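You operate a simulated robot arm through the tools that you are given. There is no shell and no other tool. Be economical: measure what you need, move in short steps, check, and stop when the job is done.

Carry out the task below with a simulated two-armed robot. There is one attempt and no reset: what you move stays moved.

## Task
Pick up the thermometer with one hand, pass it to the other hand and put it on the top of the motor bench. Take the grey ladle from the top of the masking table and leave it on the seat panel there. The order is free.

It is judged by the outcome, as a careful person would: the job done as asked, and still so three seconds after it is handed in. It fails if anything else is knocked over, pushed out of place, dropped, spilled or broken.

## Robot
Two 7-joint arms with two-finger parallel grippers on one trunk, on a base that drives. Base frame: it is fixed to the floor where the robot stands at the start and does not move with it; the origin is under the middle of the robot, x ahead of it, y to its left, z up; the surface under the hand at the start is at about z = 0.85. Lengths are in m, angles in degrees, forces in N, time in s.
The left shoulder is at the start at [0.08, 0.131, 0.947], the right one opposite. With the tool pointing down near the work surface each hand reaches from about 0.4 to 0.86 m from the robot's upright axis, wherever it stands, measured 20 degrees to its own side. Places, roughly: ladle [1.5, 2.25, 1]; seat panel [1.75, 2.5, 0.75]; top of the motor bench [-1.8, -1.6, 0.8]. Payload 1.57 kg a hand.
Tool frame (each hand has its own): the origin (TCP) lies between the finger pads and is the grasp point; the fingertips stand 0.03 m ahead of it; z points along the fingers, y is the line along which they close. Largest opening 0.11 m; finger width 0.024, thickness 0.012; the body of the gripper, 0.048 by 0.112 m, starts 0.078 m behind the TCP.
Orientation is told as [roll, pitch, yaw] about the base's x, y, z axes, in that order, counted from this pose: with the fingers straight down and closing along the base's y, the tool's x points along the base's -x, its y along +y and its z along -z.

## Interface
- The arms move only by the tool step_arm. It takes "left_targets", "right_targets" or both (then of equal length, played together; a hand with none holds still); each is one flat list of numbers, 6 for each row, row after row: the shift along the tool's x, y, z in units of 250 mm (1.0 is 250 mm), then the turn, a rotation vector about the tool's x, y, z in units of 120 degrees (1.0 is 120 degrees). In form: [tx, ty, tz, rx, ry, rz, tx, ty, tz, rx, ry, rz, ...]. A call has 1 to 12 rows; each row is the pose to reach, as a shift and turn from the pose commanded when the call began, along the tool's axes at that moment. "left_claw" and "right_claw" are, for a hand that has rows, the opening in per cent of the stroke, from 0 (shut) to 100 (fully open), set as the call begins (left out, the last holds). A call with a number of a shift or a turn outside -1 to 1 is refused whole. Rows are played at 5 a second. More than 0.05 m and 8.6 degrees between two rows, or a gripper value outside its range, and nothing of the call is played. A pose out of reach is approached as far as the arm can. The call stops where the force on the tool passes 40 N (or 10 N more than at its start, if that is more) or the arm is blocked; 0.2 s more then pass. Each finger travels about 0.108 m/s and halts on what it meets, pressing with about 43 N; the grip force reading is that of the motor and also rises with nothing between the fingers. The clock runs only during rows and for 0.2 s after the last one: add rows that repeat a pose to give the fingers time. The reply holds the time, the measured pose of the TCP, the force on the tool along the base axes, the opening and the grip force, in the units named above and with some noise, with the torque about the TCP (base axes, N m) and any sound that the robot's microphone picked up.
- Cameras (640 x 400 px; columns grow to the right, rows downward): "scene" is now at [-0.0503, -0.0094, 1.4369]; the picture's right is [-0.11, -0.99, 0.00], its down [-0.41, 0.05, -0.91] and it looks along [0.91, -0.10, -0.41] (base axes); focal length 257 px, centre (320, 200). "left" rides on the left gripper at [0.07, -0.016, -0.141] in its tool frame; the picture's right is [0.23, 0.97, 0.00], its down [-0.86, 0.20, -0.48] and it looks along [-0.47, 0.11, 0.88] (tool axes); focal length 222 px, centre (320, 200). "right" rides on the right gripper at [0.07, 0.016, -0.141] in its tool frame; the picture's right is [-0.23, 0.97, 0.00], its down [-0.86, -0.20, -0.48] and it looks along [-0.47, -0.11, 0.88] (tool axes); focal length 222 px, centre (320, 200). There is no depth. A picture from a camera that has moved, and an enlarged one, comes with that camera's place and axes in the base frame and with its lens.
- get_image(camera): a new picture of that camera. The clock stands still meanwhile.
- drive_base(legs): drives the robot by 1 to 6 legs, each [ahead, left, turn to the left] in m, m and degrees, along the robot's own axes; the way and the turn of a leg run together, so that a leg with both is an arc; at most 1.5 m and 180 degrees a leg. The arms and the cameras ride along, it lands a little off, and it stops where it bumps. It gives what a move gives.
- aim_head(pan, tilt): turns the head with the scene camera to pan (to the left, within 109 degrees either way) and tilt (down, from -29 to 69), counted from straight ahead of the robot. It gives what a move gives.
- zoom(camera, box): a new picture of the part [left, top, right, bottom] of that camera's present view, enlarged. The clock stands still meanwhile.
- hand_in(): hands the job in; it is judged then, once.

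Go step by step. Nothing tells you exact positions but the pictures and the camera data: compare them with the known pose of the tool, close in by small moves and look again before you grip or let go. The budget is 165 turns and 138 pictures, counting those below and the enlarged ones. Unless the task says otherwise, let go and move clear before handing in, and close with one line.

The tools are called by a JSON object that holds its "api" and its "payload". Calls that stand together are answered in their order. step_arm: Moves the arms, as the interface text tells. Its arguments: {"type":"object","properties":{"left_targets":{"type":"array","items":{"type":"number"}},"left_claw":{"type":"number"},"right_targets":{"type":"array","items":{"type":"number"}},"right_claw":{"type":"number"}},"required":[]} The other tools are called the same way: drive_base (legs) drives the base; aim_head (pan, tilt) turns the head that bears the scene camera; get_image (camera) takes a picture; zoom (camera, box) takes an enlarged picture of a part of a camera's view; hand_in () hands the job in.

At the start:

```text
clock: 0.0
left_tcp_pos: [0.6615, 0.0334, 1.0983]
left_orientation: [0.0, 0.0, 0.0]
left_ft_force: [-0.3, 0.0, 0.3]
left_moment: [-0.02, 0.02, 0.02]
left_width: 0.1101
left_gripper_force: 0.0
right_tcp_pos: [0.5528, -0.3152, 1.1648]
right_orientation: [0.0, 0.0, 0.0]
right_ft_force: [0.3, -0.6, 0.0]
right_moment: [-0.01, 0.02, -0.01]
right_width: 0.11
right_gripper_force: 0.1
robot x, y, heading: [-0.0016, -0.0039, -0.1]
head pan, tilt: [-6.5, 24.0]
```

scene: 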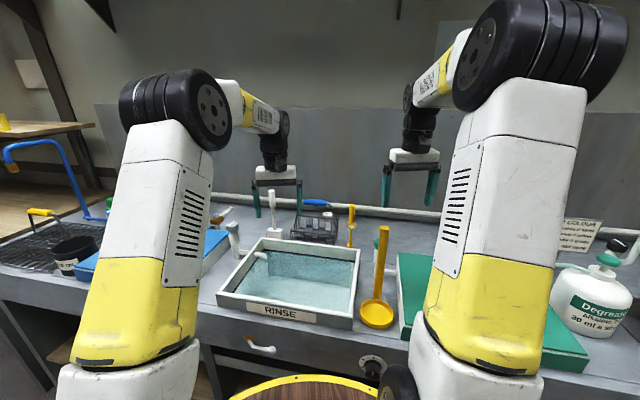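
right: 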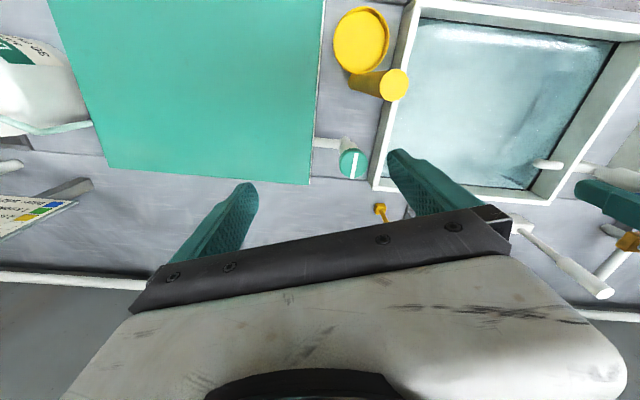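
left: 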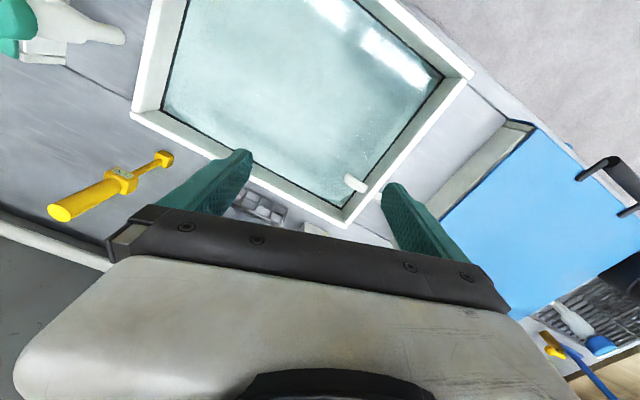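

I see a wash bench with a rinse tray, ladles and boards; the thermometer isn't identified yet. I'll zoom in on the bench to find it.

{"api": "zoom", "payload": {"camera": "scene", "box": [180, 170, 440, 332]}}

{"api": "zoom", "payload": {"camera": "right", "box": [300, 100, 640, 312]}}

{"api": "zoom", "payload": {"camera": "left", "box": [0, 0, 400, 250]}}

```text
2.46 times, centred on (310, 251) of scene
camera zoom: at [-0.0503, -0.0094, 1.4369], right [-0.11, -0.99, 0.0], down [-0.41, 0.05, -0.91], along [0.91, -0.1, -0.41], focal length 632 px, centre (345, 74)
```

zoom: 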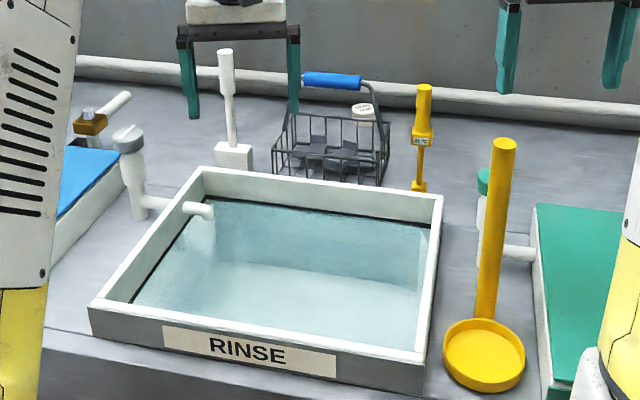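

```text
1.88 times, centred on (470, 206) of right
camera zoom: at [0.4831, -0.2974, 1.3067], right [0.23, 0.97, 0.0], down [0.86, -0.2, 0.48], along [0.47, -0.11, -0.88], focal length 418 px, centre (38, 189)
```

zoom: 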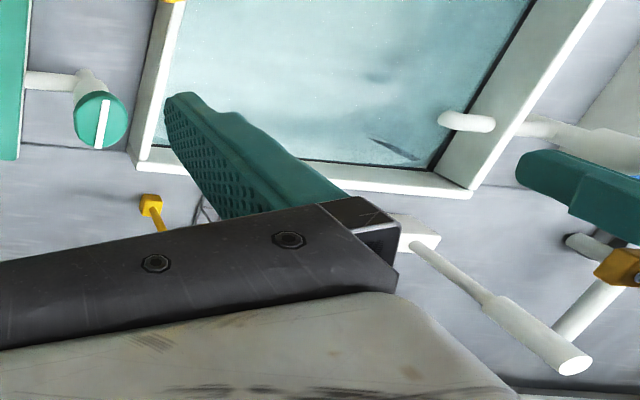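

```text
1.60 times, centred on (200, 125) of left
camera zoom: at [0.5912, 0.0181, 1.2399], right [-0.23, 0.97, 0.0], down [0.86, 0.2, 0.48], along [0.47, 0.11, -0.88], focal length 355 px, centre (512, 320)
```

zoom: 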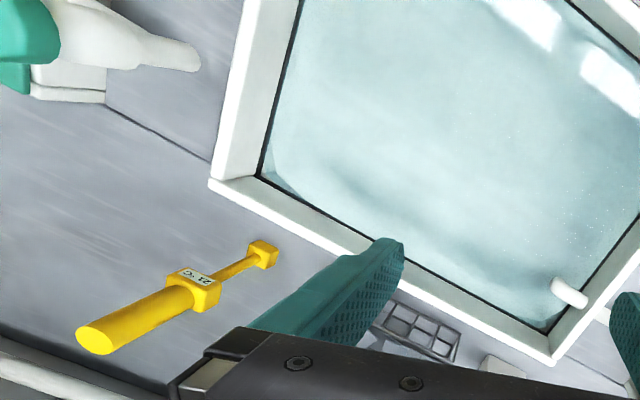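

The thermometer is the yellow upright probe with the "23 °C" display, about (0.785, -0.22), top near z=1.03. I'll look closer for its shape and also look around for the surroundings.

{"api": "zoom", "payload": {"camera": "scene", "box": [310, 190, 390, 260]}}

{"api": "aim_head", "payload": {"pan": 56, "tilt": 15}}

{"api": "get_image", "payload": {"camera": "scene"}}

{"api": "aim_head", "payload": {"pan": -105, "tilt": 20}}

{"api": "get_image", "payload": {"camera": "scene"}}

```text
5.71 times, centred on (350, 225) of scene
camera zoom: at [-0.0503, -0.0094, 1.4369], right [-0.11, -0.99, 0.0], down [-0.41, 0.05, -0.91], along [0.91, -0.1, -0.41], focal length 1467 px, centre (149, 57)
```

zoom: 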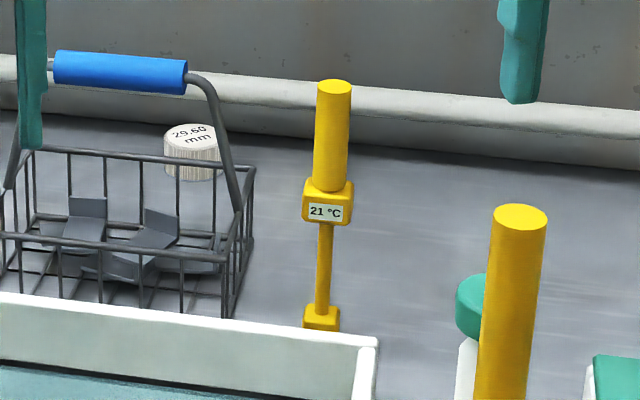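

```text
clock: 1.3
left_tcp_pos: [0.6613, 0.0334, 1.0983]
left_orientation: [0.0, 0.0, 0.0]
left_ft_force: [0.2, -0.4, -0.1]
left_moment: [0.0, -0.02, -0.01]
left_width: 0.1098
left_gripper_force: 0.1
right_tcp_pos: [0.5526, -0.3152, 1.1656]
right_orientation: [0.0, 0.1, -0.1]
right_ft_force: [-0.6, 0.1, 0.5]
right_moment: [0.01, -0.07, -0.01]
right_width: 0.11
right_gripper_force: 0.0
robot x, y, heading: [0.0038, -0.0009, -0.0]
head pan, tilt: [56.0, 15.0]
```

```text
130 pictures are left
camera scene: at [-0.0898, 0.0784, 1.4516], right [0.83, -0.56, 0.0], down [-0.15, -0.21, -0.97], along [0.54, 0.8, -0.26], focal length 257 px, centre (320, 200)
```

scene: 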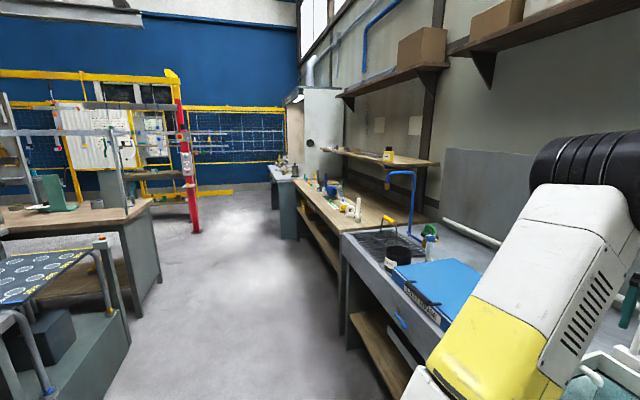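

```text
clock: 3.8
left_tcp_pos: [0.6606, 0.0339, 1.0979]
left_orientation: [-0.1, 0.0, 0.0]
left_ft_force: [-0.1, -0.4, -0.4]
left_moment: [-0.03, -0.02, -0.01]
left_width: 0.11
left_gripper_force: 0.1
right_tcp_pos: [0.553, -0.315, 1.1648]
right_orientation: [0.0, 0.0, -0.1]
right_ft_force: [-0.5, 0.5, 0.7]
right_moment: [0.01, -0.01, 0.0]
right_width: 0.11
right_gripper_force: 0.0
robot x, y, heading: [0.0026, 0.0003, -0.1]
head pan, tilt: [-105.0, 20.0]
```

```text
129 pictures are left
camera scene: at [-0.1662, -0.0889, 1.4435], right [-0.97, 0.26, 0.0], down [0.09, 0.33, -0.94], along [-0.24, -0.91, -0.34], focal length 257 px, centre (320, 200)
```

scene: 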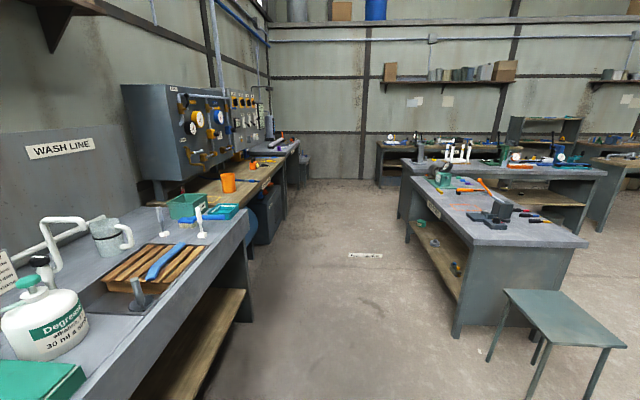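

Thermometer pose is consistent: handle z≈0.96–1.026. I'll bring the right hand above it, half open, and look.

{"api": "step_arm", "payload": {"right_targets": [-0.155, 0.063, 0, 0, 0, 0, -0.31, 0.127, 0, 0, 0, 0, -0.464, 0.19, 0, 0, 0, 0, -0.619, 0.253, 0, 0, 0, 0, -0.774, 0.317, 0.05, 0, 0, 0, -0.9, 0.38, 0.12, 0, 0, 0, -0.9, 0.38, 0.2, 0, 0, 0, -0.9, 0.38, 0.2, 0, 0, 0], "right_claw": 70}}

{"api": "aim_head", "payload": {"pan": -10, "tilt": 24}}

{"api": "get_image", "payload": {"camera": "right"}}

{"api": "zoom", "payload": {"camera": "scene", "box": [250, 120, 410, 220]}}

```text
clock: 5.6
left_tcp_pos: [0.6617, 0.0345, 1.0969]
left_orientation: [-0.1, 0.1, 0.0]
left_ft_force: [-0.3, -0.4, -0.2]
left_moment: [0.0, -0.01, 0.0]
left_width: 0.11
left_gripper_force: 0.1
right_tcp_pos: [0.7729, -0.2181, 1.1127]
right_orientation: [0.0, 0.0, 0.1]
right_ft_force: [0.1, 0.2, 0.6]
right_moment: [0.0, -0.01, 0.0]
right_width: 0.0772
right_gripper_force: 0.2
right hand out of reach, approached as far as the arm can: row 6, 7, 8
robot x, y, heading: [-0.0015, -0.0026, -0.1]
head pan, tilt: [-105.0, 20.0]
```

```text
clock: 7.3
left_tcp_pos: [0.6608, 0.0347, 1.0982]
left_orientation: [-0.1, 0.0, 0.0]
left_ft_force: [0.2, 0.1, 0.2]
left_moment: [0.01, 0.02, 0.0]
left_width: 0.1101
left_gripper_force: 0.1
right_tcp_pos: [0.7736, -0.2188, 1.1131]
right_orientation: [0.0, 0.0, 0.0]
right_ft_force: [-0.1, -0.3, 0.2]
right_moment: [-0.02, 0.03, 0.05]
right_width: 0.0769
right_gripper_force: 0.1
robot x, y, heading: [0.001, -0.0042, -0.2]
head pan, tilt: [-10.0, 24.0]
```

```text
128 pictures are left
camera right: at [0.702, -0.2015, 1.255], right [0.23, 0.97, 0.0], down [0.86, -0.2, 0.48], along [0.47, -0.11, -0.88], focal length 222 px, centre (320, 200)
```

right: 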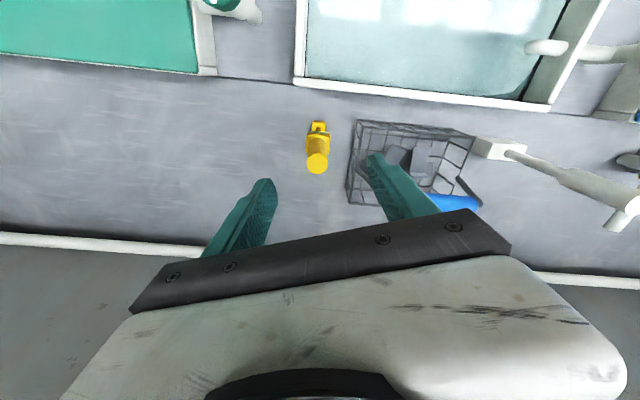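

```text
4.00 times, centred on (330, 170) of scene
camera zoom: at [-0.051, -0.015, 1.437], right [-0.17, -0.98, 0.0], down [-0.4, 0.07, -0.91], along [0.9, -0.16, -0.41], focal length 1027 px, centre (280, 320)
```

zoom: 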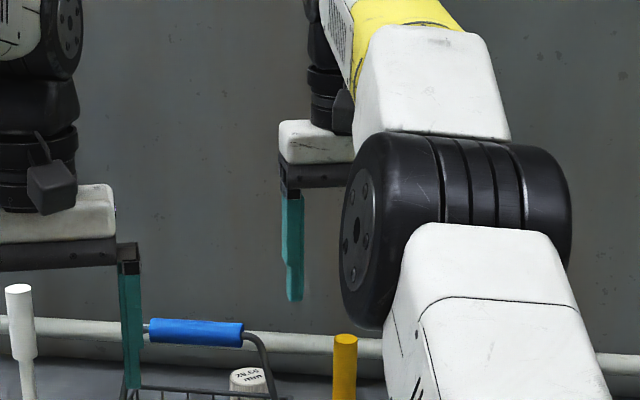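

The thermometer sits almost exactly under the right hand (x≈0.776, y≈-0.221). I'll lower to just around the top of the handle.

{"api": "step_arm", "payload": {"right_targets": [0, -0.008, 0.12, 0, 0, 0, 0, -0.008, 0.24, 0, 0, 0, 0, -0.008, 0.34, 0, 0, 0, 0, -0.008, 0.395, 0, 0, 0, 0, -0.008, 0.395, 0, 0, 0]}}

{"api": "get_image", "payload": {"camera": "right"}}

{"api": "zoom", "payload": {"camera": "scene", "box": [250, 160, 410, 260]}}

```text
clock: 8.5
left_tcp_pos: [0.6607, 0.0351, 1.0991]
left_orientation: [0.0, 0.0, 0.0]
left_ft_force: [-0.4, -0.1, 0.5]
left_moment: [-0.01, 0.01, 0.0]
left_width: 0.1102
left_gripper_force: 0.2
right_tcp_pos: [0.7719, -0.2216, 1.0142]
right_orientation: [0.1, 0.0, 0.0]
right_ft_force: [-0.5, -0.3, 0.9]
right_moment: [-0.04, 0.0, 0.01]
right_width: 0.0772
right_gripper_force: 0.0
robot x, y, heading: [0.0021, -0.0029, -0.1]
head pan, tilt: [-10.0, 24.0]
```

```text
126 pictures are left
camera right: at [0.7019, -0.2037, 1.1555], right [0.23, 0.97, 0.0], down [0.86, -0.2, 0.48], along [0.47, -0.11, -0.88], focal length 222 px, centre (320, 200)
```

right: 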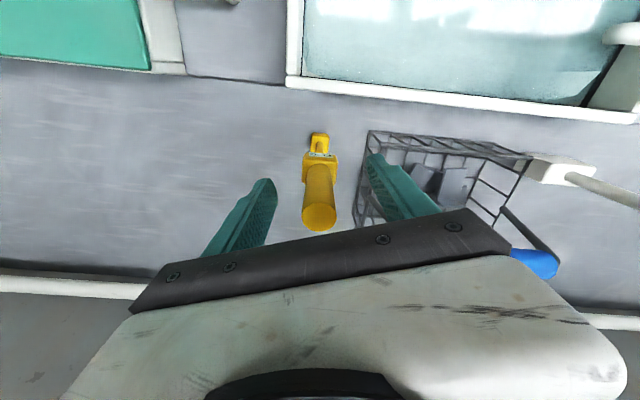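

```text
4.00 times, centred on (330, 210) of scene
camera zoom: at [-0.051, -0.015, 1.437], right [-0.17, -0.98, 0.0], down [-0.4, 0.07, -0.91], along [0.9, -0.16, -0.41], focal length 1027 px, centre (280, 160)
```

zoom: 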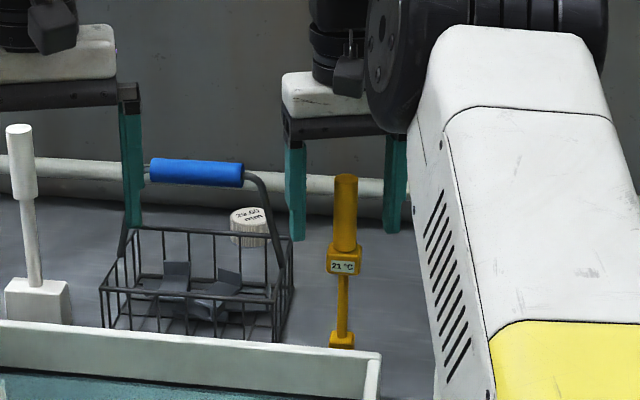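

Fingers straddle the handle with about 2 cm of overlap and the display box free below. Closing and lifting.

{"api": "step_arm", "payload": {"right_targets": [0, 0, 0, 0, 0, 0, 0, 0, 0, 0, 0, 0, 0, 0, 0, 0, 0, 0, 0, 0, 0, 0, 0, 0, 0, 0, 0, 0, 0, 0], "right_claw": 0}}

{"api": "step_arm", "payload": {"right_targets": [0, 0, -0.08, 0, 0, 0, 0, 0, -0.2, 0, 0, 0, 0.05, 0, -0.38, 0, 0, 0, 0.2, 0, -0.5, 0, 0, 0, 0.36, 0, -0.6, 0, 0, 0, 0.36, 0, -0.6, 0, 0, 0]}}

{"api": "get_image", "payload": {"camera": "scene"}}

```text
clock: 9.7
left_tcp_pos: [0.6611, 0.0321, 1.098]
left_orientation: [0.0, -0.1, 0.0]
left_ft_force: [-0.7, -0.2, 0.3]
left_moment: [0.02, -0.02, -0.01]
left_width: 0.1099
left_gripper_force: 0.0
right_tcp_pos: [0.7724, -0.2209, 1.0139]
right_orientation: [0.0, 0.1, -0.1]
right_ft_force: [0.3, -0.8, -0.2]
right_moment: [0.02, 0.02, -0.04]
right_width: 0.021
right_gripper_force: 34.0
robot x, y, heading: [0.0033, -0.0016, -0.1]
head pan, tilt: [-10.0, 24.0]
```

```text
clock: 11.1
left_tcp_pos: [0.6612, 0.0334, 1.098]
left_orientation: [0.1, 0.0, 0.0]
left_ft_force: [-0.7, -0.4, 0.6]
left_moment: [-0.03, 0.0, 0.04]
left_width: 0.11
left_gripper_force: 0.1
right_tcp_pos: [0.6822, -0.2218, 1.1638]
right_orientation: [0.0, 0.0, 0.0]
right_ft_force: [0.9, 0.0, -0.9]
right_moment: [0.0, -0.01, 0.0]
right_width: 0.021
right_gripper_force: 34.2
robot x, y, heading: [-0.0001, 0.0, -0.0]
head pan, tilt: [-10.0, 24.0]
```

```text
124 pictures are left
camera scene: at [-0.0512, -0.015, 1.437], right [-0.17, -0.98, 0.0], down [-0.4, 0.07, -0.91], along [0.9, -0.16, -0.41], focal length 257 px, centre (320, 200)
```

scene: 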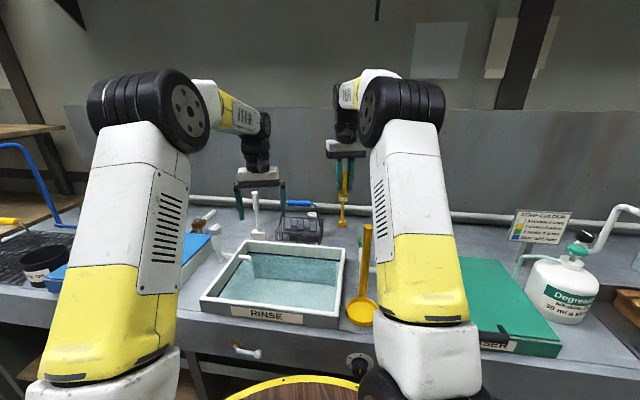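

Thermometer is held upright and lifted. Before backing away from the bench for the handover I'll check behind on both sides.

{"api": "aim_head", "payload": {"pan": 109, "tilt": 40}}

{"api": "get_image", "payload": {"camera": "scene"}}

{"api": "aim_head", "payload": {"pan": -109, "tilt": 40}}

{"api": "get_image", "payload": {"camera": "scene"}}

```text
clock: 13.1
left_tcp_pos: [0.6614, 0.0341, 1.0979]
left_orientation: [0.0, -0.1, 0.1]
left_ft_force: [-0.3, 0.2, 0.6]
left_moment: [-0.03, 0.01, -0.04]
left_width: 0.1101
left_gripper_force: 0.2
right_tcp_pos: [0.682, -0.2225, 1.1642]
right_orientation: [0.1, 0.0, 0.0]
right_ft_force: [-0.8, 0.7, -0.2]
right_moment: [0.01, -0.03, 0.0]
right_width: 0.0209
right_gripper_force: 34.3
robot x, y, heading: [0.0009, -0.0035, 0.0]
head pan, tilt: [108.9, 40.0]
```

```text
123 pictures are left
camera scene: at [-0.1695, 0.0815, 1.4121], right [0.95, 0.32, 0.0], down [0.21, -0.61, -0.77], along [-0.25, 0.73, -0.64], focal length 257 px, centre (320, 200)
```

scene: 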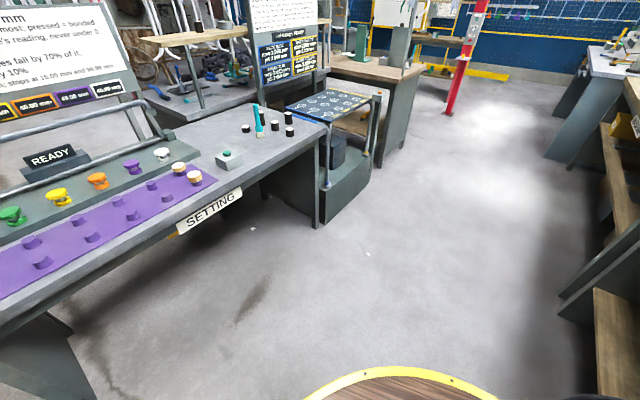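

```text
clock: 16.2
left_tcp_pos: [0.6608, 0.0333, 1.0985]
left_orientation: [0.0, -0.1, 0.0]
left_ft_force: [0.0, 0.1, 0.1]
left_moment: [-0.01, 0.01, -0.02]
left_width: 0.1099
left_gripper_force: 0.1
right_tcp_pos: [0.6818, -0.222, 1.1633]
right_orientation: [0.0, 0.0, 0.0]
right_ft_force: [1.1, 0.6, -0.3]
right_moment: [-0.02, 0.04, 0.02]
right_width: 0.021
right_gripper_force: 33.7
robot x, y, heading: [0.0039, 0.0033, 0.0]
head pan, tilt: [-108.9, 40.0]
```

```text
122 pictures are left
camera scene: at [-0.1695, -0.0794, 1.4121], right [-0.95, 0.32, 0.0], down [0.21, 0.61, -0.77], along [-0.25, -0.72, -0.64], focal length 257 px, centre (320, 200)
```

scene: 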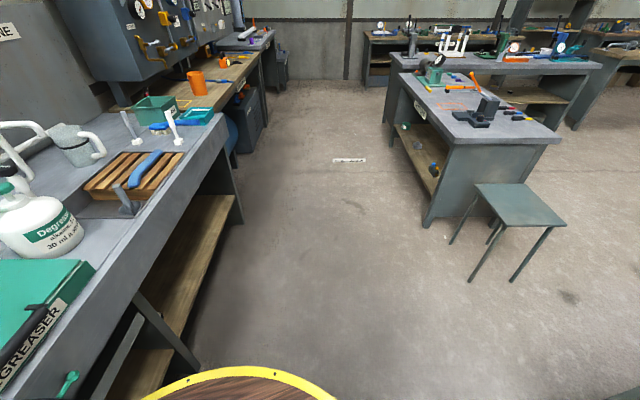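

The space right behind is clear for ~0.4 m; the motor bench is behind-right, with its long side facing me. I'll back off 0.3 m for the handover.

{"api": "drive_base", "payload": {"legs": [[-0.3, 0, 0]]}}

{"api": "aim_head", "payload": {"pan": -10, "tilt": 24}}

{"api": "get_image", "payload": {"camera": "scene"}}

```text
clock: 18.3
left_tcp_pos: [0.3613, 0.0338, 1.0982]
left_orientation: [0.1, 0.0, 0.1]
left_ft_force: [-0.3, 0.7, -0.4]
left_moment: [-0.01, 0.02, -0.03]
left_width: 0.1101
left_gripper_force: 0.1
right_tcp_pos: [0.3829, -0.2218, 1.1633]
right_orientation: [0.0, -0.1, 0.0]
right_ft_force: [-0.1, -0.4, -0.1]
right_moment: [0.04, -0.02, 0.01]
right_width: 0.021
right_gripper_force: 33.9
robot x, y, heading: [-0.2988, 0.0007, 0.1]
head pan, tilt: [-108.9, 40.0]
```

```text
clock: 20.0
left_tcp_pos: [0.3617, 0.0343, 1.0984]
left_orientation: [-0.1, 0.1, -0.1]
left_ft_force: [0.5, -0.2, 0.9]
left_moment: [0.04, -0.03, 0.01]
left_width: 0.11
left_gripper_force: 0.1
right_tcp_pos: [0.3831, -0.2212, 1.1643]
right_orientation: [0.0, 0.0, 0.0]
right_ft_force: [0.2, -0.2, -0.7]
right_moment: [0.01, 0.02, 0.01]
right_width: 0.021
right_gripper_force: 34.1
robot x, y, heading: [-0.3002, 0.0031, 0.1]
head pan, tilt: [-10.0, 24.0]
```

```text
121 pictures are left
camera scene: at [-0.3507, -0.015, 1.437], right [-0.17, -0.98, 0.0], down [-0.4, 0.07, -0.91], along [0.9, -0.16, -0.41], focal length 257 px, centre (320, 200)
```

scene: 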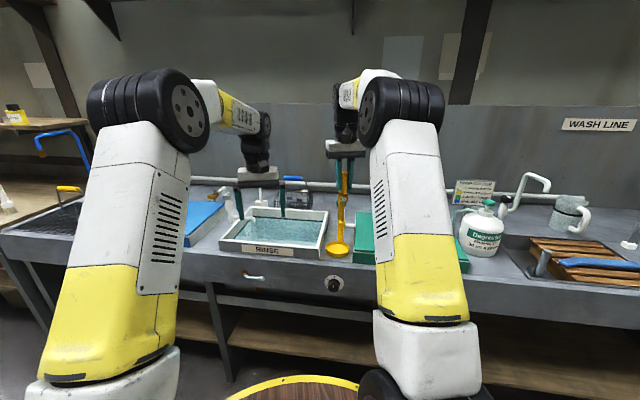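

Now I'll stage the left hand: pitch it to point forward and 30° down, slightly back and to the left.

{"api": "step_arm", "payload": {"left_targets": [0.05, 0.033, -0.025, 0, -0.0625, 0, 0.1, 0.066, -0.05, 0, -0.125, 0, 0.15, 0.1, -0.075, 0, -0.1875, 0, 0.2, 0.132, -0.1, 0, -0.25, 0, 0.25, 0.165, -0.125, 0, -0.3125, 0, 0.3, 0.2, -0.15, 0, -0.375, 0, 0.35, 0.23, -0.175, 0, -0.4375, 0, 0.4, 0.264, -0.2, 0, -0.5, 0, 0.4, 0.264, -0.2, 0, -0.5, 0], "left_claw": 80}}

{"api": "step_arm", "payload": {"right_targets": [0, 0.16, 0, 0, 0, 0, 0, 0.32, 0, 0, 0, 0, 0, 0.48, 0, 0, 0, 0, 0, 0.6, 0, 0, 0, 0, 0, 0.6, 0, 0, 0, 0]}}

{"api": "get_image", "payload": {"camera": "scene"}}

{"api": "get_image", "payload": {"camera": "left"}}

```text
clock: 22.0
left_tcp_pos: [0.2597, 0.099, 1.1485]
left_orientation: [-0.1, -60.0, 0.0]
left_ft_force: [0.3, -0.4, 0.2]
left_moment: [-0.02, 0.0, -0.04]
left_width: 0.088
left_gripper_force: 0.1
right_tcp_pos: [0.3827, -0.2207, 1.1632]
right_orientation: [0.0, -0.1, 0.0]
right_ft_force: [0.0, 0.4, -0.2]
right_moment: [-0.04, 0.01, 0.01]
right_width: 0.0211
right_gripper_force: 34.3
robot x, y, heading: [-0.2954, -0.0027, 0.1]
head pan, tilt: [-10.0, 24.0]
```

```text
clock: 23.2
left_tcp_pos: [0.2605, 0.0997, 1.1493]
left_orientation: [0.0, -60.0, 0.1]
left_ft_force: [-0.1, -0.2, -0.7]
left_moment: [0.01, -0.01, -0.02]
left_width: 0.0879
left_gripper_force: 0.1
right_tcp_pos: [0.3825, -0.0716, 1.1653]
right_orientation: [0.0, 0.0, 0.0]
right_ft_force: [0.6, 0.3, -0.7]
right_moment: [-0.02, 0.02, -0.01]
right_width: 0.0209
right_gripper_force: 33.9
robot x, y, heading: [-0.3015, 0.0011, -0.4]
head pan, tilt: [-10.0, 24.0]
```

```text
120 pictures are left
camera scene: at [-0.3508, -0.0149, 1.437], right [-0.17, -0.98, 0.0], down [-0.4, 0.07, -0.91], along [0.9, -0.16, -0.41], focal length 257 px, centre (320, 200)
```

scene: 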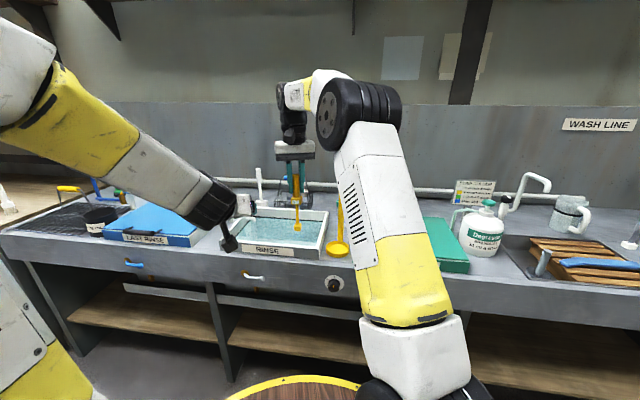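

```text
119 pictures are left
camera left: at [0.1038, 0.0838, 1.1585], right [-0.11, 0.97, -0.2], down [0.01, 0.2, 0.98], along [0.99, 0.11, -0.04], focal length 222 px, centre (320, 200)
```

left: 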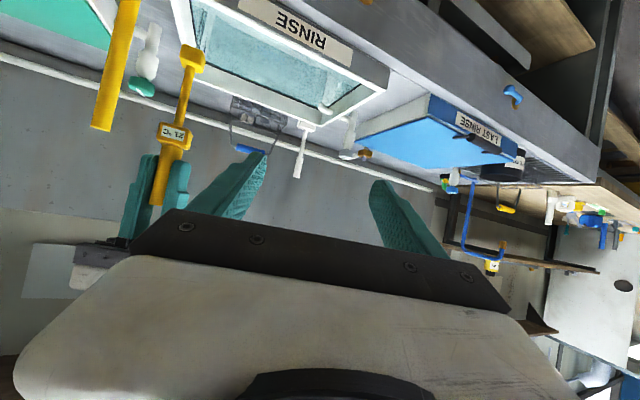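

The display box is at about (0.387, -0.073, 1.105). I'll slide the left hand sideways in line with it and check before closing in.

{"api": "step_arm", "payload": {"left_targets": [-0.02, -0.17, 0, 0, 0, 0, -0.05, -0.34, 0, 0, 0, 0, -0.07, -0.52, 0, 0, 0, 0, -0.094, -0.69, 0, 0, 0, 0, -0.094, -0.69, 0.15, 0, 0, 0, -0.094, -0.69, 0.15, 0, 0, 0]}}

{"api": "get_image", "payload": {"camera": "left"}}

{"api": "zoom", "payload": {"camera": "scene", "box": [200, 120, 392, 240]}}

```text
clock: 24.6
left_tcp_pos: [0.3059, -0.0716, 1.1492]
left_orientation: [0.1, -60.0, 0.0]
left_ft_force: [0.3, 0.2, -0.1]
left_moment: [0.02, -0.01, -0.02]
left_width: 0.0881
left_gripper_force: 0.1
right_tcp_pos: [0.3824, -0.072, 1.1653]
right_orientation: [-0.1, 0.0, -0.1]
right_ft_force: [0.0, 0.2, -0.5]
right_moment: [-0.01, -0.03, -0.02]
right_width: 0.0208
right_gripper_force: 34.5
robot x, y, heading: [-0.3005, 0.0029, -0.1]
head pan, tilt: [-10.0, 24.0]
```

```text
118 pictures are left
camera left: at [0.1486, -0.0877, 1.1599], right [-0.11, 0.97, -0.2], down [0.01, 0.2, 0.98], along [0.99, 0.11, -0.04], focal length 222 px, centre (320, 200)
```

left: 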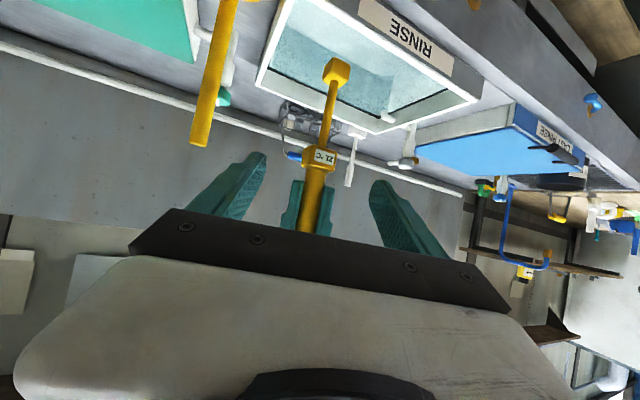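

```text
3.33 times, centred on (296, 180) of scene
camera zoom: at [-0.3508, -0.0149, 1.437], right [-0.17, -0.98, 0.0], down [-0.4, 0.07, -0.91], along [0.9, -0.16, -0.41], focal length 856 px, centre (400, 267)
```

zoom: 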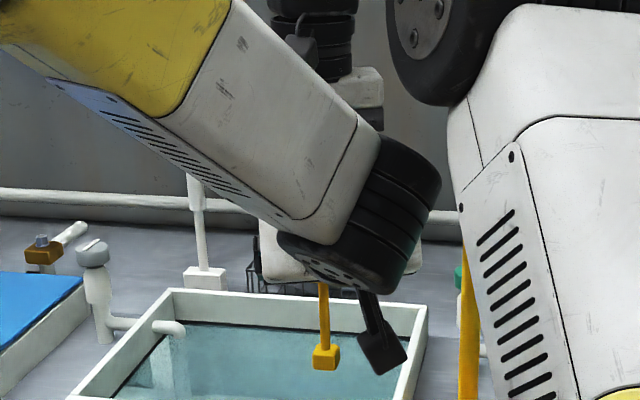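

Centred in y. I'll advance along the tool ~92 mm so the pads straddle the display box, then close the left hand.

{"api": "step_arm", "payload": {"left_targets": [0.005, 0.006, 0.12, 0, 0, 0, 0.005, 0.006, 0.24, 0, 0, 0, 0.005, 0.006, 0.32, 0, 0, 0, 0.005, 0.006, 0.368, 0, 0, 0, 0.005, 0.006, 0.368, 0, 0, 0]}}

{"api": "get_image", "payload": {"camera": "left"}}

{"api": "get_image", "payload": {"camera": "right"}}

```text
clock: 25.8
left_tcp_pos: [0.3839, -0.0707, 1.1026]
left_orientation: [0.0, -60.1, -0.1]
left_ft_force: [-0.1, 0.2, 1.1]
left_moment: [0.04, -0.01, -0.03]
left_width: 0.088
left_gripper_force: 0.1
right_tcp_pos: [0.3835, -0.0714, 1.1642]
right_orientation: [0.0, 0.0, 0.0]
right_ft_force: [1.3, 0.0, -0.9]
right_moment: [0.0, 0.01, 0.0]
right_width: 0.0212
right_gripper_force: 34.5
robot x, y, heading: [-0.2966, 0.0008, -0.3]
head pan, tilt: [-10.0, 24.0]
```

```text
116 pictures are left
camera left: at [0.2277, -0.0868, 1.1133], right [-0.11, 0.97, -0.2], down [0.01, 0.2, 0.98], along [0.99, 0.11, -0.04], focal length 222 px, centre (320, 200)
```

left: 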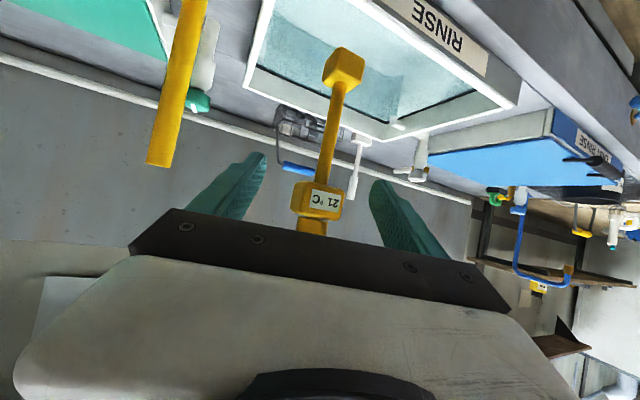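

```text
115 pictures are left
camera right: at [0.3128, -0.054, 1.3073], right [0.23, 0.97, 0.0], down [0.86, -0.2, 0.48], along [0.47, -0.11, -0.88], focal length 222 px, centre (320, 200)
```

right: 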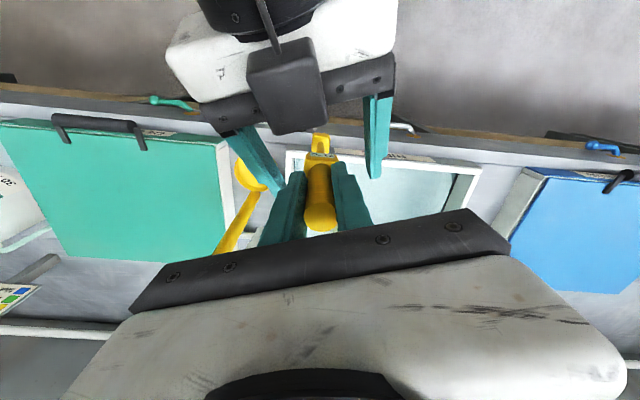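

Both pads straddle the display box. Closing the left hand.

{"api": "step_arm", "payload": {"left_targets": [0, 0, 0, 0, 0, 0, 0, 0, 0, 0, 0, 0, 0, 0, 0, 0, 0, 0, 0, 0, 0, 0, 0, 0, 0, 0, 0, 0, 0, 0], "left_claw": 0}}

{"api": "get_image", "payload": {"camera": "left"}}

{"api": "zoom", "payload": {"camera": "right", "box": [200, 100, 440, 250]}}

```text
clock: 27.0
left_tcp_pos: [0.3862, -0.0709, 1.1023]
left_orientation: [0.0, -60.1, 0.0]
left_ft_force: [0.4, 0.6, -0.4]
left_moment: [-0.01, -0.03, -0.01]
left_width: 0.0
left_gripper_force: 21.8
right_tcp_pos: [0.3828, -0.0721, 1.1651]
right_orientation: [-0.1, 0.0, 0.0]
right_ft_force: [-0.2, -0.2, 0.0]
right_moment: [-0.01, -0.02, 0.0]
right_width: 0.0206
right_gripper_force: 34.1
robot x, y, heading: [-0.2988, 0.0002, -0.0]
head pan, tilt: [-10.0, 24.0]
```

```text
114 pictures are left
camera left: at [0.2276, -0.0868, 1.1135], right [-0.11, 0.97, -0.2], down [0.01, 0.2, 0.98], along [0.99, 0.11, -0.04], focal length 222 px, centre (320, 200)
```

left: 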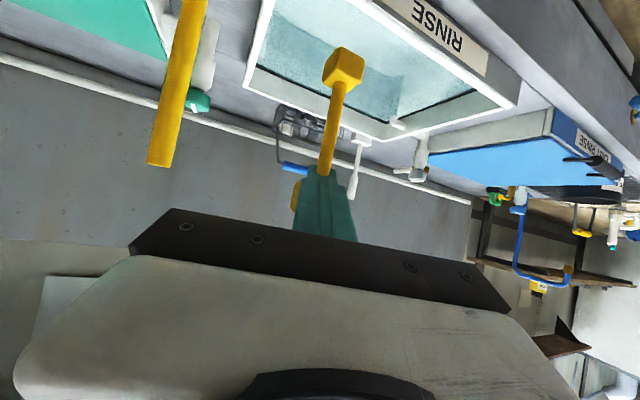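

```text
2.67 times, centred on (320, 175) of right
camera zoom: at [0.3128, -0.054, 1.3073], right [0.23, 0.97, 0.0], down [0.86, -0.2, 0.48], along [0.47, -0.11, -0.88], focal length 592 px, centre (320, 267)
```

zoom: 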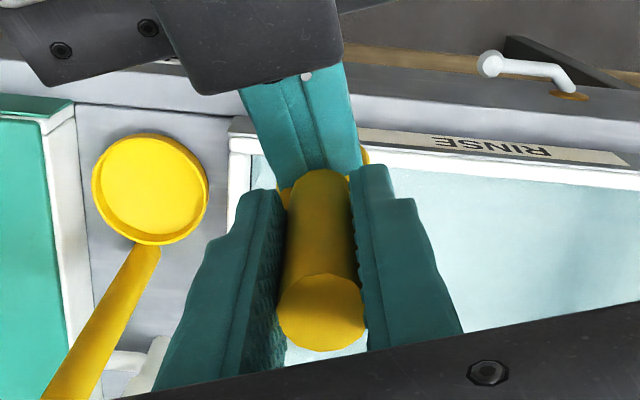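

The left hand closed to 0 without catching the display box, though it looked aligned. I'll zoom in to understand before reopening.

{"api": "zoom", "payload": {"camera": "left", "box": [240, 120, 400, 220]}}

{"api": "zoom", "payload": {"camera": "right", "box": [280, 120, 360, 170]}}

{"api": "aim_head", "payload": {"pan": -12, "tilt": 30}}

{"api": "zoom", "payload": {"camera": "scene", "box": [240, 80, 400, 180]}}

```text
4.00 times, centred on (320, 170) of left
camera zoom: at [0.2276, -0.0868, 1.1135], right [-0.11, 0.97, -0.2], down [0.01, 0.2, 0.98], along [0.99, 0.11, -0.04], focal length 888 px, centre (320, 320)
```

zoom: 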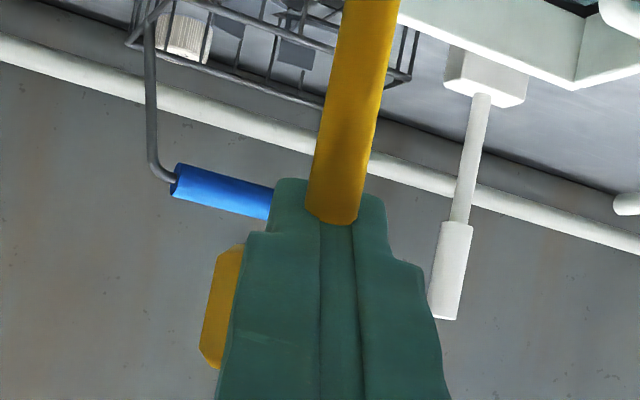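

```text
8.00 times, centred on (320, 145) of right
camera zoom: at [0.3128, -0.054, 1.3073], right [0.23, 0.97, 0.0], down [0.86, -0.2, 0.48], along [0.47, -0.11, -0.88], focal length 1777 px, centre (320, 640)
```

zoom: 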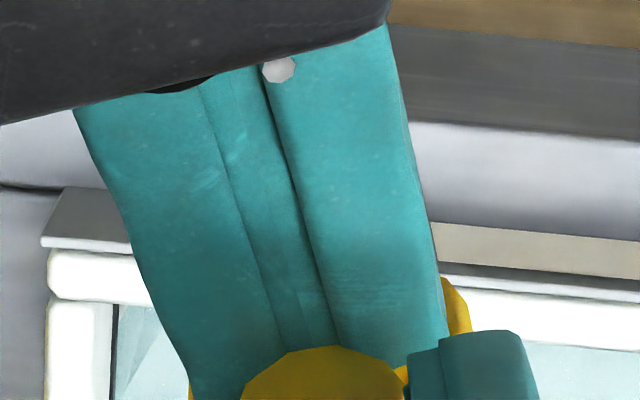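

```text
clock: 27.7
left_tcp_pos: [0.3849, -0.0722, 1.1026]
left_orientation: [0.1, -60.1, 0.1]
left_ft_force: [0.0, -0.3, 0.1]
left_moment: [-0.02, 0.01, 0.01]
left_width: 0.0003
left_gripper_force: 21.2
right_tcp_pos: [0.382, -0.0726, 1.1655]
right_orientation: [0.0, 0.0, 0.1]
right_ft_force: [0.1, -0.4, -0.6]
right_moment: [0.03, -0.01, -0.01]
right_width: 0.0209
right_gripper_force: 34.5
robot x, y, heading: [-0.2979, -0.0017, 0.1]
head pan, tilt: [-12.0, 30.0]
```

```text
4.00 times, centred on (320, 130) of scene
camera zoom: at [-0.3532, -0.0177, 1.4274], right [-0.21, -0.98, 0.0], down [-0.49, 0.1, -0.87], along [0.85, -0.18, -0.5], focal length 1027 px, centre (320, 480)
```

zoom: 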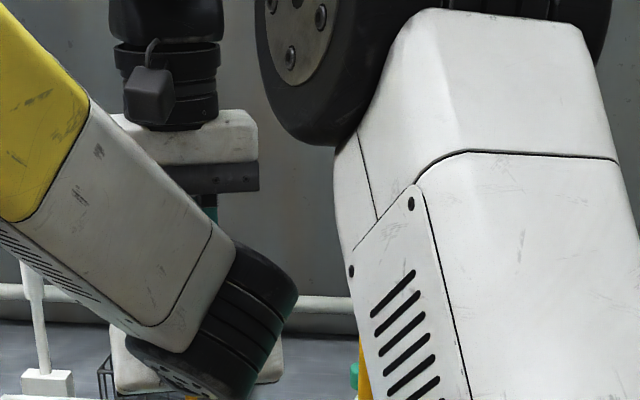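

The fingers pass straight through the display and stem, so only the thick handle seems graspable. I'll open, back off, and level the left hand to take the exposed lower part of the handle.

{"api": "step_arm", "payload": {"left_targets": [0, 0, 0, 0, 0, 0, 0, 0, 0, 0, 0, 0, 0, 0, 0, 0, 0, 0, 0, 0, 0, 0, 0, 0, 0, 0, -0.12, 0, 0, 0, 0, 0, -0.25, 0, 0, 0, 0, 0, -0.4, 0, 0, 0, 0, 0, -0.4, 0, 0, 0], "left_claw": 60}}

{"api": "get_image", "payload": {"camera": "left"}}

```text
clock: 29.5
left_tcp_pos: [0.2962, -0.0713, 1.1526]
left_orientation: [0.0, -60.0, -0.1]
left_ft_force: [0.2, 0.0, -0.1]
left_moment: [-0.01, -0.01, -0.01]
left_width: 0.0662
left_gripper_force: 0.1
right_tcp_pos: [0.3823, -0.0715, 1.1649]
right_orientation: [0.0, 0.0, 0.0]
right_ft_force: [0.2, -0.6, -1.1]
right_moment: [-0.03, 0.0, -0.02]
right_width: 0.021
right_gripper_force: 34.4
robot x, y, heading: [-0.2959, 0.0006, 0.1]
head pan, tilt: [-12.0, 30.0]
```

```text
109 pictures are left
camera left: at [0.1397, -0.0869, 1.1632], right [-0.11, 0.97, -0.2], down [0.01, 0.2, 0.98], along [0.99, 0.11, -0.04], focal length 222 px, centre (320, 200)
```

left: 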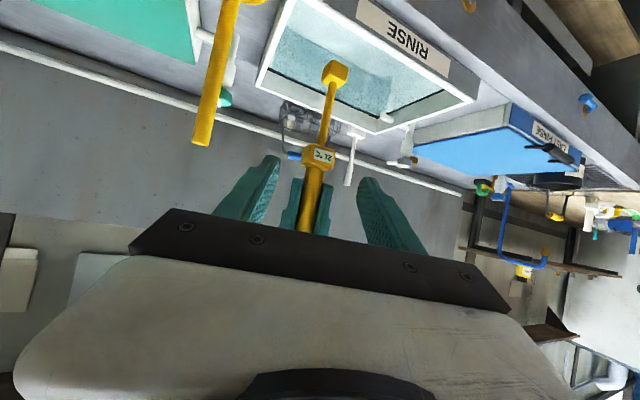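

Object undisturbed. Levelling the left hand at handle-bottom height, standing off.

{"api": "step_arm", "payload": {"left_targets": [0.042, 0, -0.01, 0, -0.0625, 0, 0.084, 0, -0.015, 0, -0.125, 0, 0.126, 0, -0.02, 0, -0.1875, 0, 0.168, 0, -0.023, 0, -0.25, 0, 0.168, 0, -0.023, 0, -0.25, 0]}}

{"api": "zoom", "payload": {"camera": "left", "box": [200, 60, 440, 210]}}

```text
clock: 30.7
left_tcp_pos: [0.271, -0.0715, 1.1193]
left_orientation: [-145.9, -89.9, 145.7]
left_ft_force: [-0.7, -0.4, 0.1]
left_moment: [0.04, 0.02, -0.01]
left_width: 0.0659
left_gripper_force: 0.2
right_tcp_pos: [0.3823, -0.0719, 1.164]
right_orientation: [0.0, 0.0, -0.1]
right_ft_force: [0.4, -0.1, -0.7]
right_moment: [0.02, 0.02, -0.03]
right_width: 0.021
right_gripper_force: 34.2
robot x, y, heading: [-0.2989, -0.003, 0.4]
head pan, tilt: [-12.0, 30.0]
```

```text
2.67 times, centred on (320, 135) of left
camera zoom: at [0.1306, -0.087, 1.0494], right [0.0, 0.97, -0.23], down [-0.48, 0.2, 0.85], along [0.88, 0.11, 0.47], focal length 592 px, centre (320, 373)
```

zoom: 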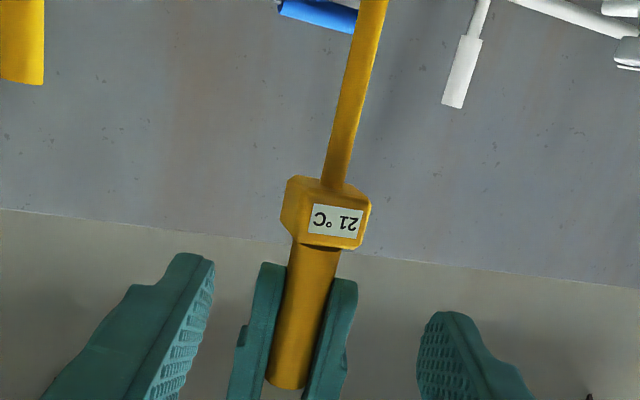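

The exposed handle section is z≈1.122–1.135, directly ahead. Advancing 0.11 m and closing.

{"api": "step_arm", "payload": {"left_targets": [-0.008, 0.004, 0.12, 0, 0, 0, -0.008, 0.004, 0.24, 0, 0, 0, -0.008, 0.004, 0.36, 0, 0, 0, -0.008, 0.004, 0.444, 0, 0, 0, -0.008, 0.004, 0.444, 0, 0, 0]}}

{"api": "step_arm", "payload": {"left_targets": [0, 0, 0, 0, 0, 0, 0, 0, 0, 0, 0, 0, 0, 0, 0, 0, 0, 0, 0, 0, 0, 0, 0, 0], "left_claw": 0}}

{"api": "zoom", "payload": {"camera": "left", "box": [200, 80, 440, 230]}}

{"api": "zoom", "payload": {"camera": "right", "box": [200, 100, 440, 250]}}

```text
clock: 31.9
left_tcp_pos: [0.3816, -0.0698, 1.1207]
left_orientation: [-110.6, -90.0, 110.6]
left_ft_force: [0.5, 0.3, 0.2]
left_moment: [-0.03, -0.01, 0.0]
left_width: 0.0662
left_gripper_force: 0.1
right_tcp_pos: [0.3829, -0.0711, 1.1654]
right_orientation: [0.0, 0.1, 0.1]
right_ft_force: [-0.1, -0.6, -0.9]
right_moment: [0.02, 0.03, 0.01]
right_width: 0.0207
right_gripper_force: 33.7
robot x, y, heading: [-0.3026, -0.0015, -0.2]
head pan, tilt: [-12.0, 30.0]
```

```text
clock: 32.9
left_tcp_pos: [0.3827, -0.071, 1.1195]
left_orientation: [-68.4, -90.0, 68.2]
left_ft_force: [4.8, -9.4, 0.1]
left_moment: [0.13, 0.13, -0.03]
left_width: 0.0203
left_gripper_force: 34.2
right_tcp_pos: [0.3826, -0.0703, 1.1644]
right_orientation: [0.2, 0.0, 0.1]
right_ft_force: [-4.9, 8.5, 0.1]
right_moment: [0.25, 0.13, 0.04]
right_width: 0.0209
right_gripper_force: 34.8
robot x, y, heading: [-0.2985, -0.0028, -0.0]
head pan, tilt: [-12.0, 30.0]
```

```text
2.67 times, centred on (320, 155) of left
camera zoom: at [0.2412, -0.0862, 1.0514], right [0.0, 0.97, -0.23], down [-0.48, 0.2, 0.86], along [0.88, 0.11, 0.47], focal length 592 px, centre (320, 320)
```

zoom: 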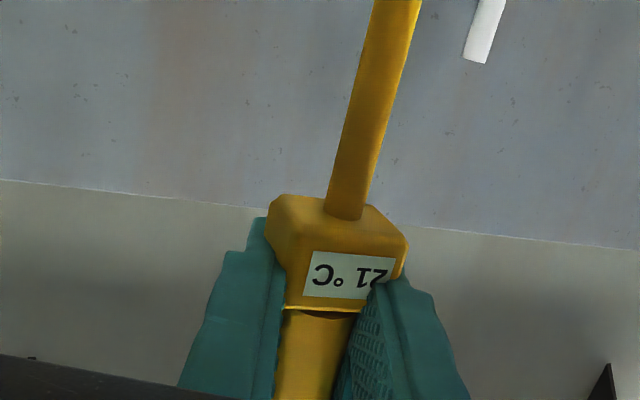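

```text
2.67 times, centred on (320, 175) of right
camera zoom: at [0.3126, -0.0533, 1.3074], right [0.23, 0.97, 0.0], down [0.86, -0.2, 0.48], along [0.47, -0.11, -0.88], focal length 592 px, centre (320, 267)
```

zoom: 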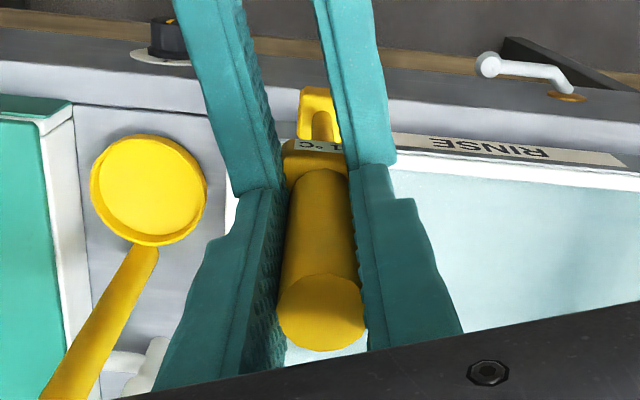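

Left hand now grips the handle (0.020 m, 34 N). Releasing with the right and drawing it straight up.

{"api": "step_arm", "payload": {"right_targets": [0, 0, 0, 0, 0, 0, 0, 0, 0, 0, 0, 0, 0, 0, 0, 0, 0, 0, 0, 0, 0, 0, 0, 0], "right_claw": 55}}

{"api": "zoom", "payload": {"camera": "right", "box": [200, 100, 440, 250]}}

```text
clock: 33.9
left_tcp_pos: [0.3828, -0.0701, 1.1209]
left_orientation: [-125.3, -90.0, 125.4]
left_ft_force: [0.9, -0.1, -0.9]
left_moment: [0.0, -0.02, 0.0]
left_width: 0.0207
left_gripper_force: 33.7
right_tcp_pos: [0.3833, -0.0732, 1.1649]
right_orientation: [0.0, 0.1, 0.0]
right_ft_force: [0.6, -1.0, -0.2]
right_moment: [0.03, 0.01, -0.01]
right_width: 0.0603
right_gripper_force: 0.0
robot x, y, heading: [-0.3029, 0.0, 0.0]
head pan, tilt: [-12.0, 30.0]
```

```text
2.67 times, centred on (320, 175) of right
camera zoom: at [0.3128, -0.0541, 1.3073], right [0.23, 0.97, 0.0], down [0.86, -0.2, 0.48], along [0.47, -0.11, -0.88], focal length 592 px, centre (320, 267)
```

zoom: 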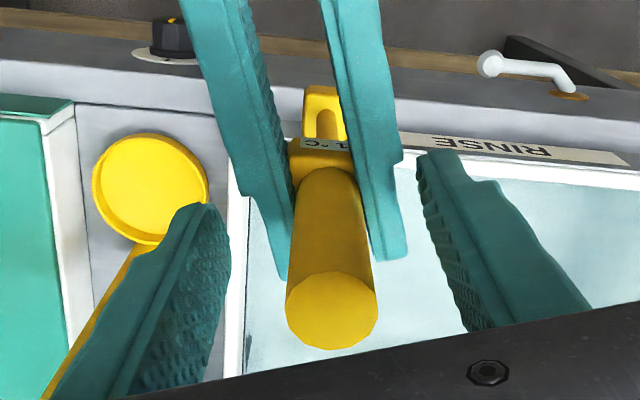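

The left hand holds it alone. Raising the right hand and moving it off to its side.

{"api": "step_arm", "payload": {"right_targets": [0, 0, -0.15, 0, 0, 0, 0, 0, -0.3, 0, 0, 0, 0, 0, -0.4, 0, 0, 0, 0.05, -0.2, -0.4, 0, 0, 0, 0.1, -0.4, -0.4, 0, 0, 0, 0.15, -0.6, -0.4, 0, 0, 0, 0.2, -0.8, -0.35, 0, 0, 0, 0.2, -0.9, -0.3, 0, 0, 0, 0.2, -0.9, -0.3, 0, 0, 0]}}

{"api": "get_image", "payload": {"camera": "scene"}}

{"api": "get_image", "payload": {"camera": "left"}}

```text
refused: row 4 steps farther than a row can; nothing moved
```

```text
104 pictures are left
camera scene: at [-0.3532, -0.0177, 1.4274], right [-0.21, -0.98, 0.0], down [-0.49, 0.1, -0.87], along [0.85, -0.18, -0.5], focal length 257 px, centre (320, 200)
```

scene: 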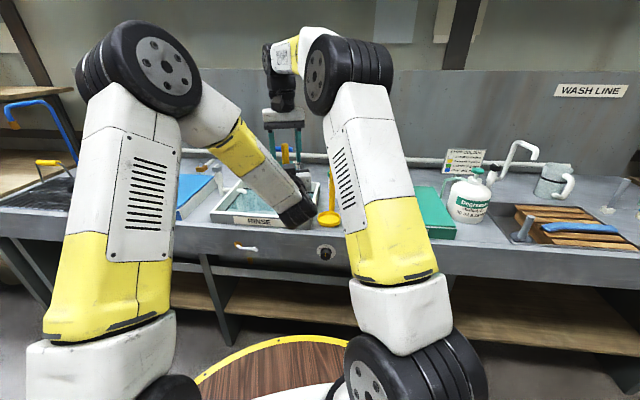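

```text
103 pictures are left
camera left: at [0.2415, -0.0856, 1.0514], right [0.0, 0.97, -0.23], down [-0.48, 0.2, 0.86], along [0.88, 0.11, 0.47], focal length 222 px, centre (320, 200)
```

left: 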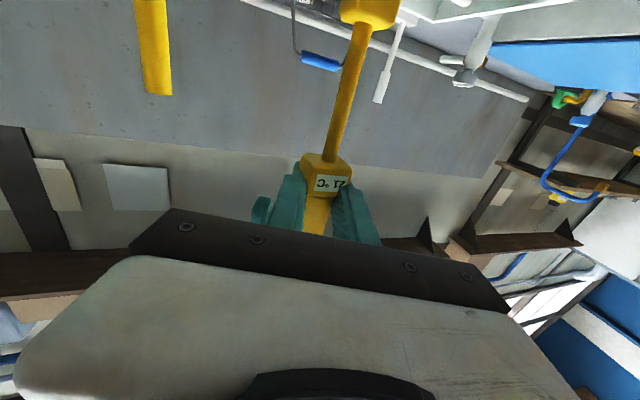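

One row was too long; resending with smaller steps.

{"api": "step_arm", "payload": {"right_targets": [0, 0, -0.15, 0, 0, 0, 0, 0, -0.3, 0, 0, 0, 0, 0, -0.4, 0, 0, 0, 0.04, -0.18, -0.4, 0, 0, 0, 0.08, -0.36, -0.4, 0, 0, 0, 0.12, -0.54, -0.4, 0, 0, 0, 0.16, -0.72, -0.36, 0, 0, 0, 0.2, -0.9, -0.32, 0, 0, 0, 0.2, -0.9, -0.32, 0, 0, 0]}}

{"api": "aim_head", "payload": {"pan": -100, "tilt": 30}}

{"api": "get_image", "payload": {"camera": "scene"}}

```text
clock: 35.9
left_tcp_pos: [0.3823, -0.0697, 1.121]
left_orientation: [174.0, -89.9, -173.9]
left_ft_force: [0.6, 0.0, -0.1]
left_moment: [-0.02, 0.0, 0.0]
left_width: 0.0204
left_gripper_force: 34.1
right_tcp_pos: [0.3325, -0.2977, 1.2454]
right_orientation: [0.1, 0.0, -0.1]
right_ft_force: [-0.9, -0.2, 0.8]
right_moment: [0.02, -0.02, 0.02]
right_width: 0.0605
right_gripper_force: 0.0
robot x, y, heading: [-0.2984, -0.0035, 0.0]
head pan, tilt: [-12.0, 30.0]
```

```text
clock: 37.5
left_tcp_pos: [0.3828, -0.0694, 1.1213]
left_orientation: [-170.1, -90.0, 170.1]
left_ft_force: [0.1, 0.1, -0.6]
left_moment: [0.01, 0.0, 0.01]
left_width: 0.0204
left_gripper_force: 33.8
right_tcp_pos: [0.3325, -0.2983, 1.2448]
right_orientation: [0.1, 0.0, -0.1]
right_ft_force: [1.3, 0.0, -0.3]
right_moment: [0.02, 0.01, 0.0]
right_width: 0.0606
right_gripper_force: 0.0
robot x, y, heading: [-0.2961, -0.0028, 0.1]
head pan, tilt: [-100.0, 30.0]
```

```text
102 pictures are left
camera scene: at [-0.4574, -0.088, 1.4274], right [-0.98, 0.17, 0.0], down [0.09, 0.49, -0.87], along [-0.15, -0.85, -0.5], focal length 257 px, centre (320, 200)
```

scene: 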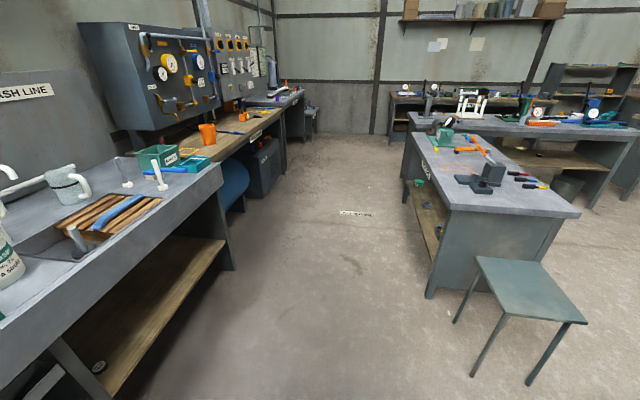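

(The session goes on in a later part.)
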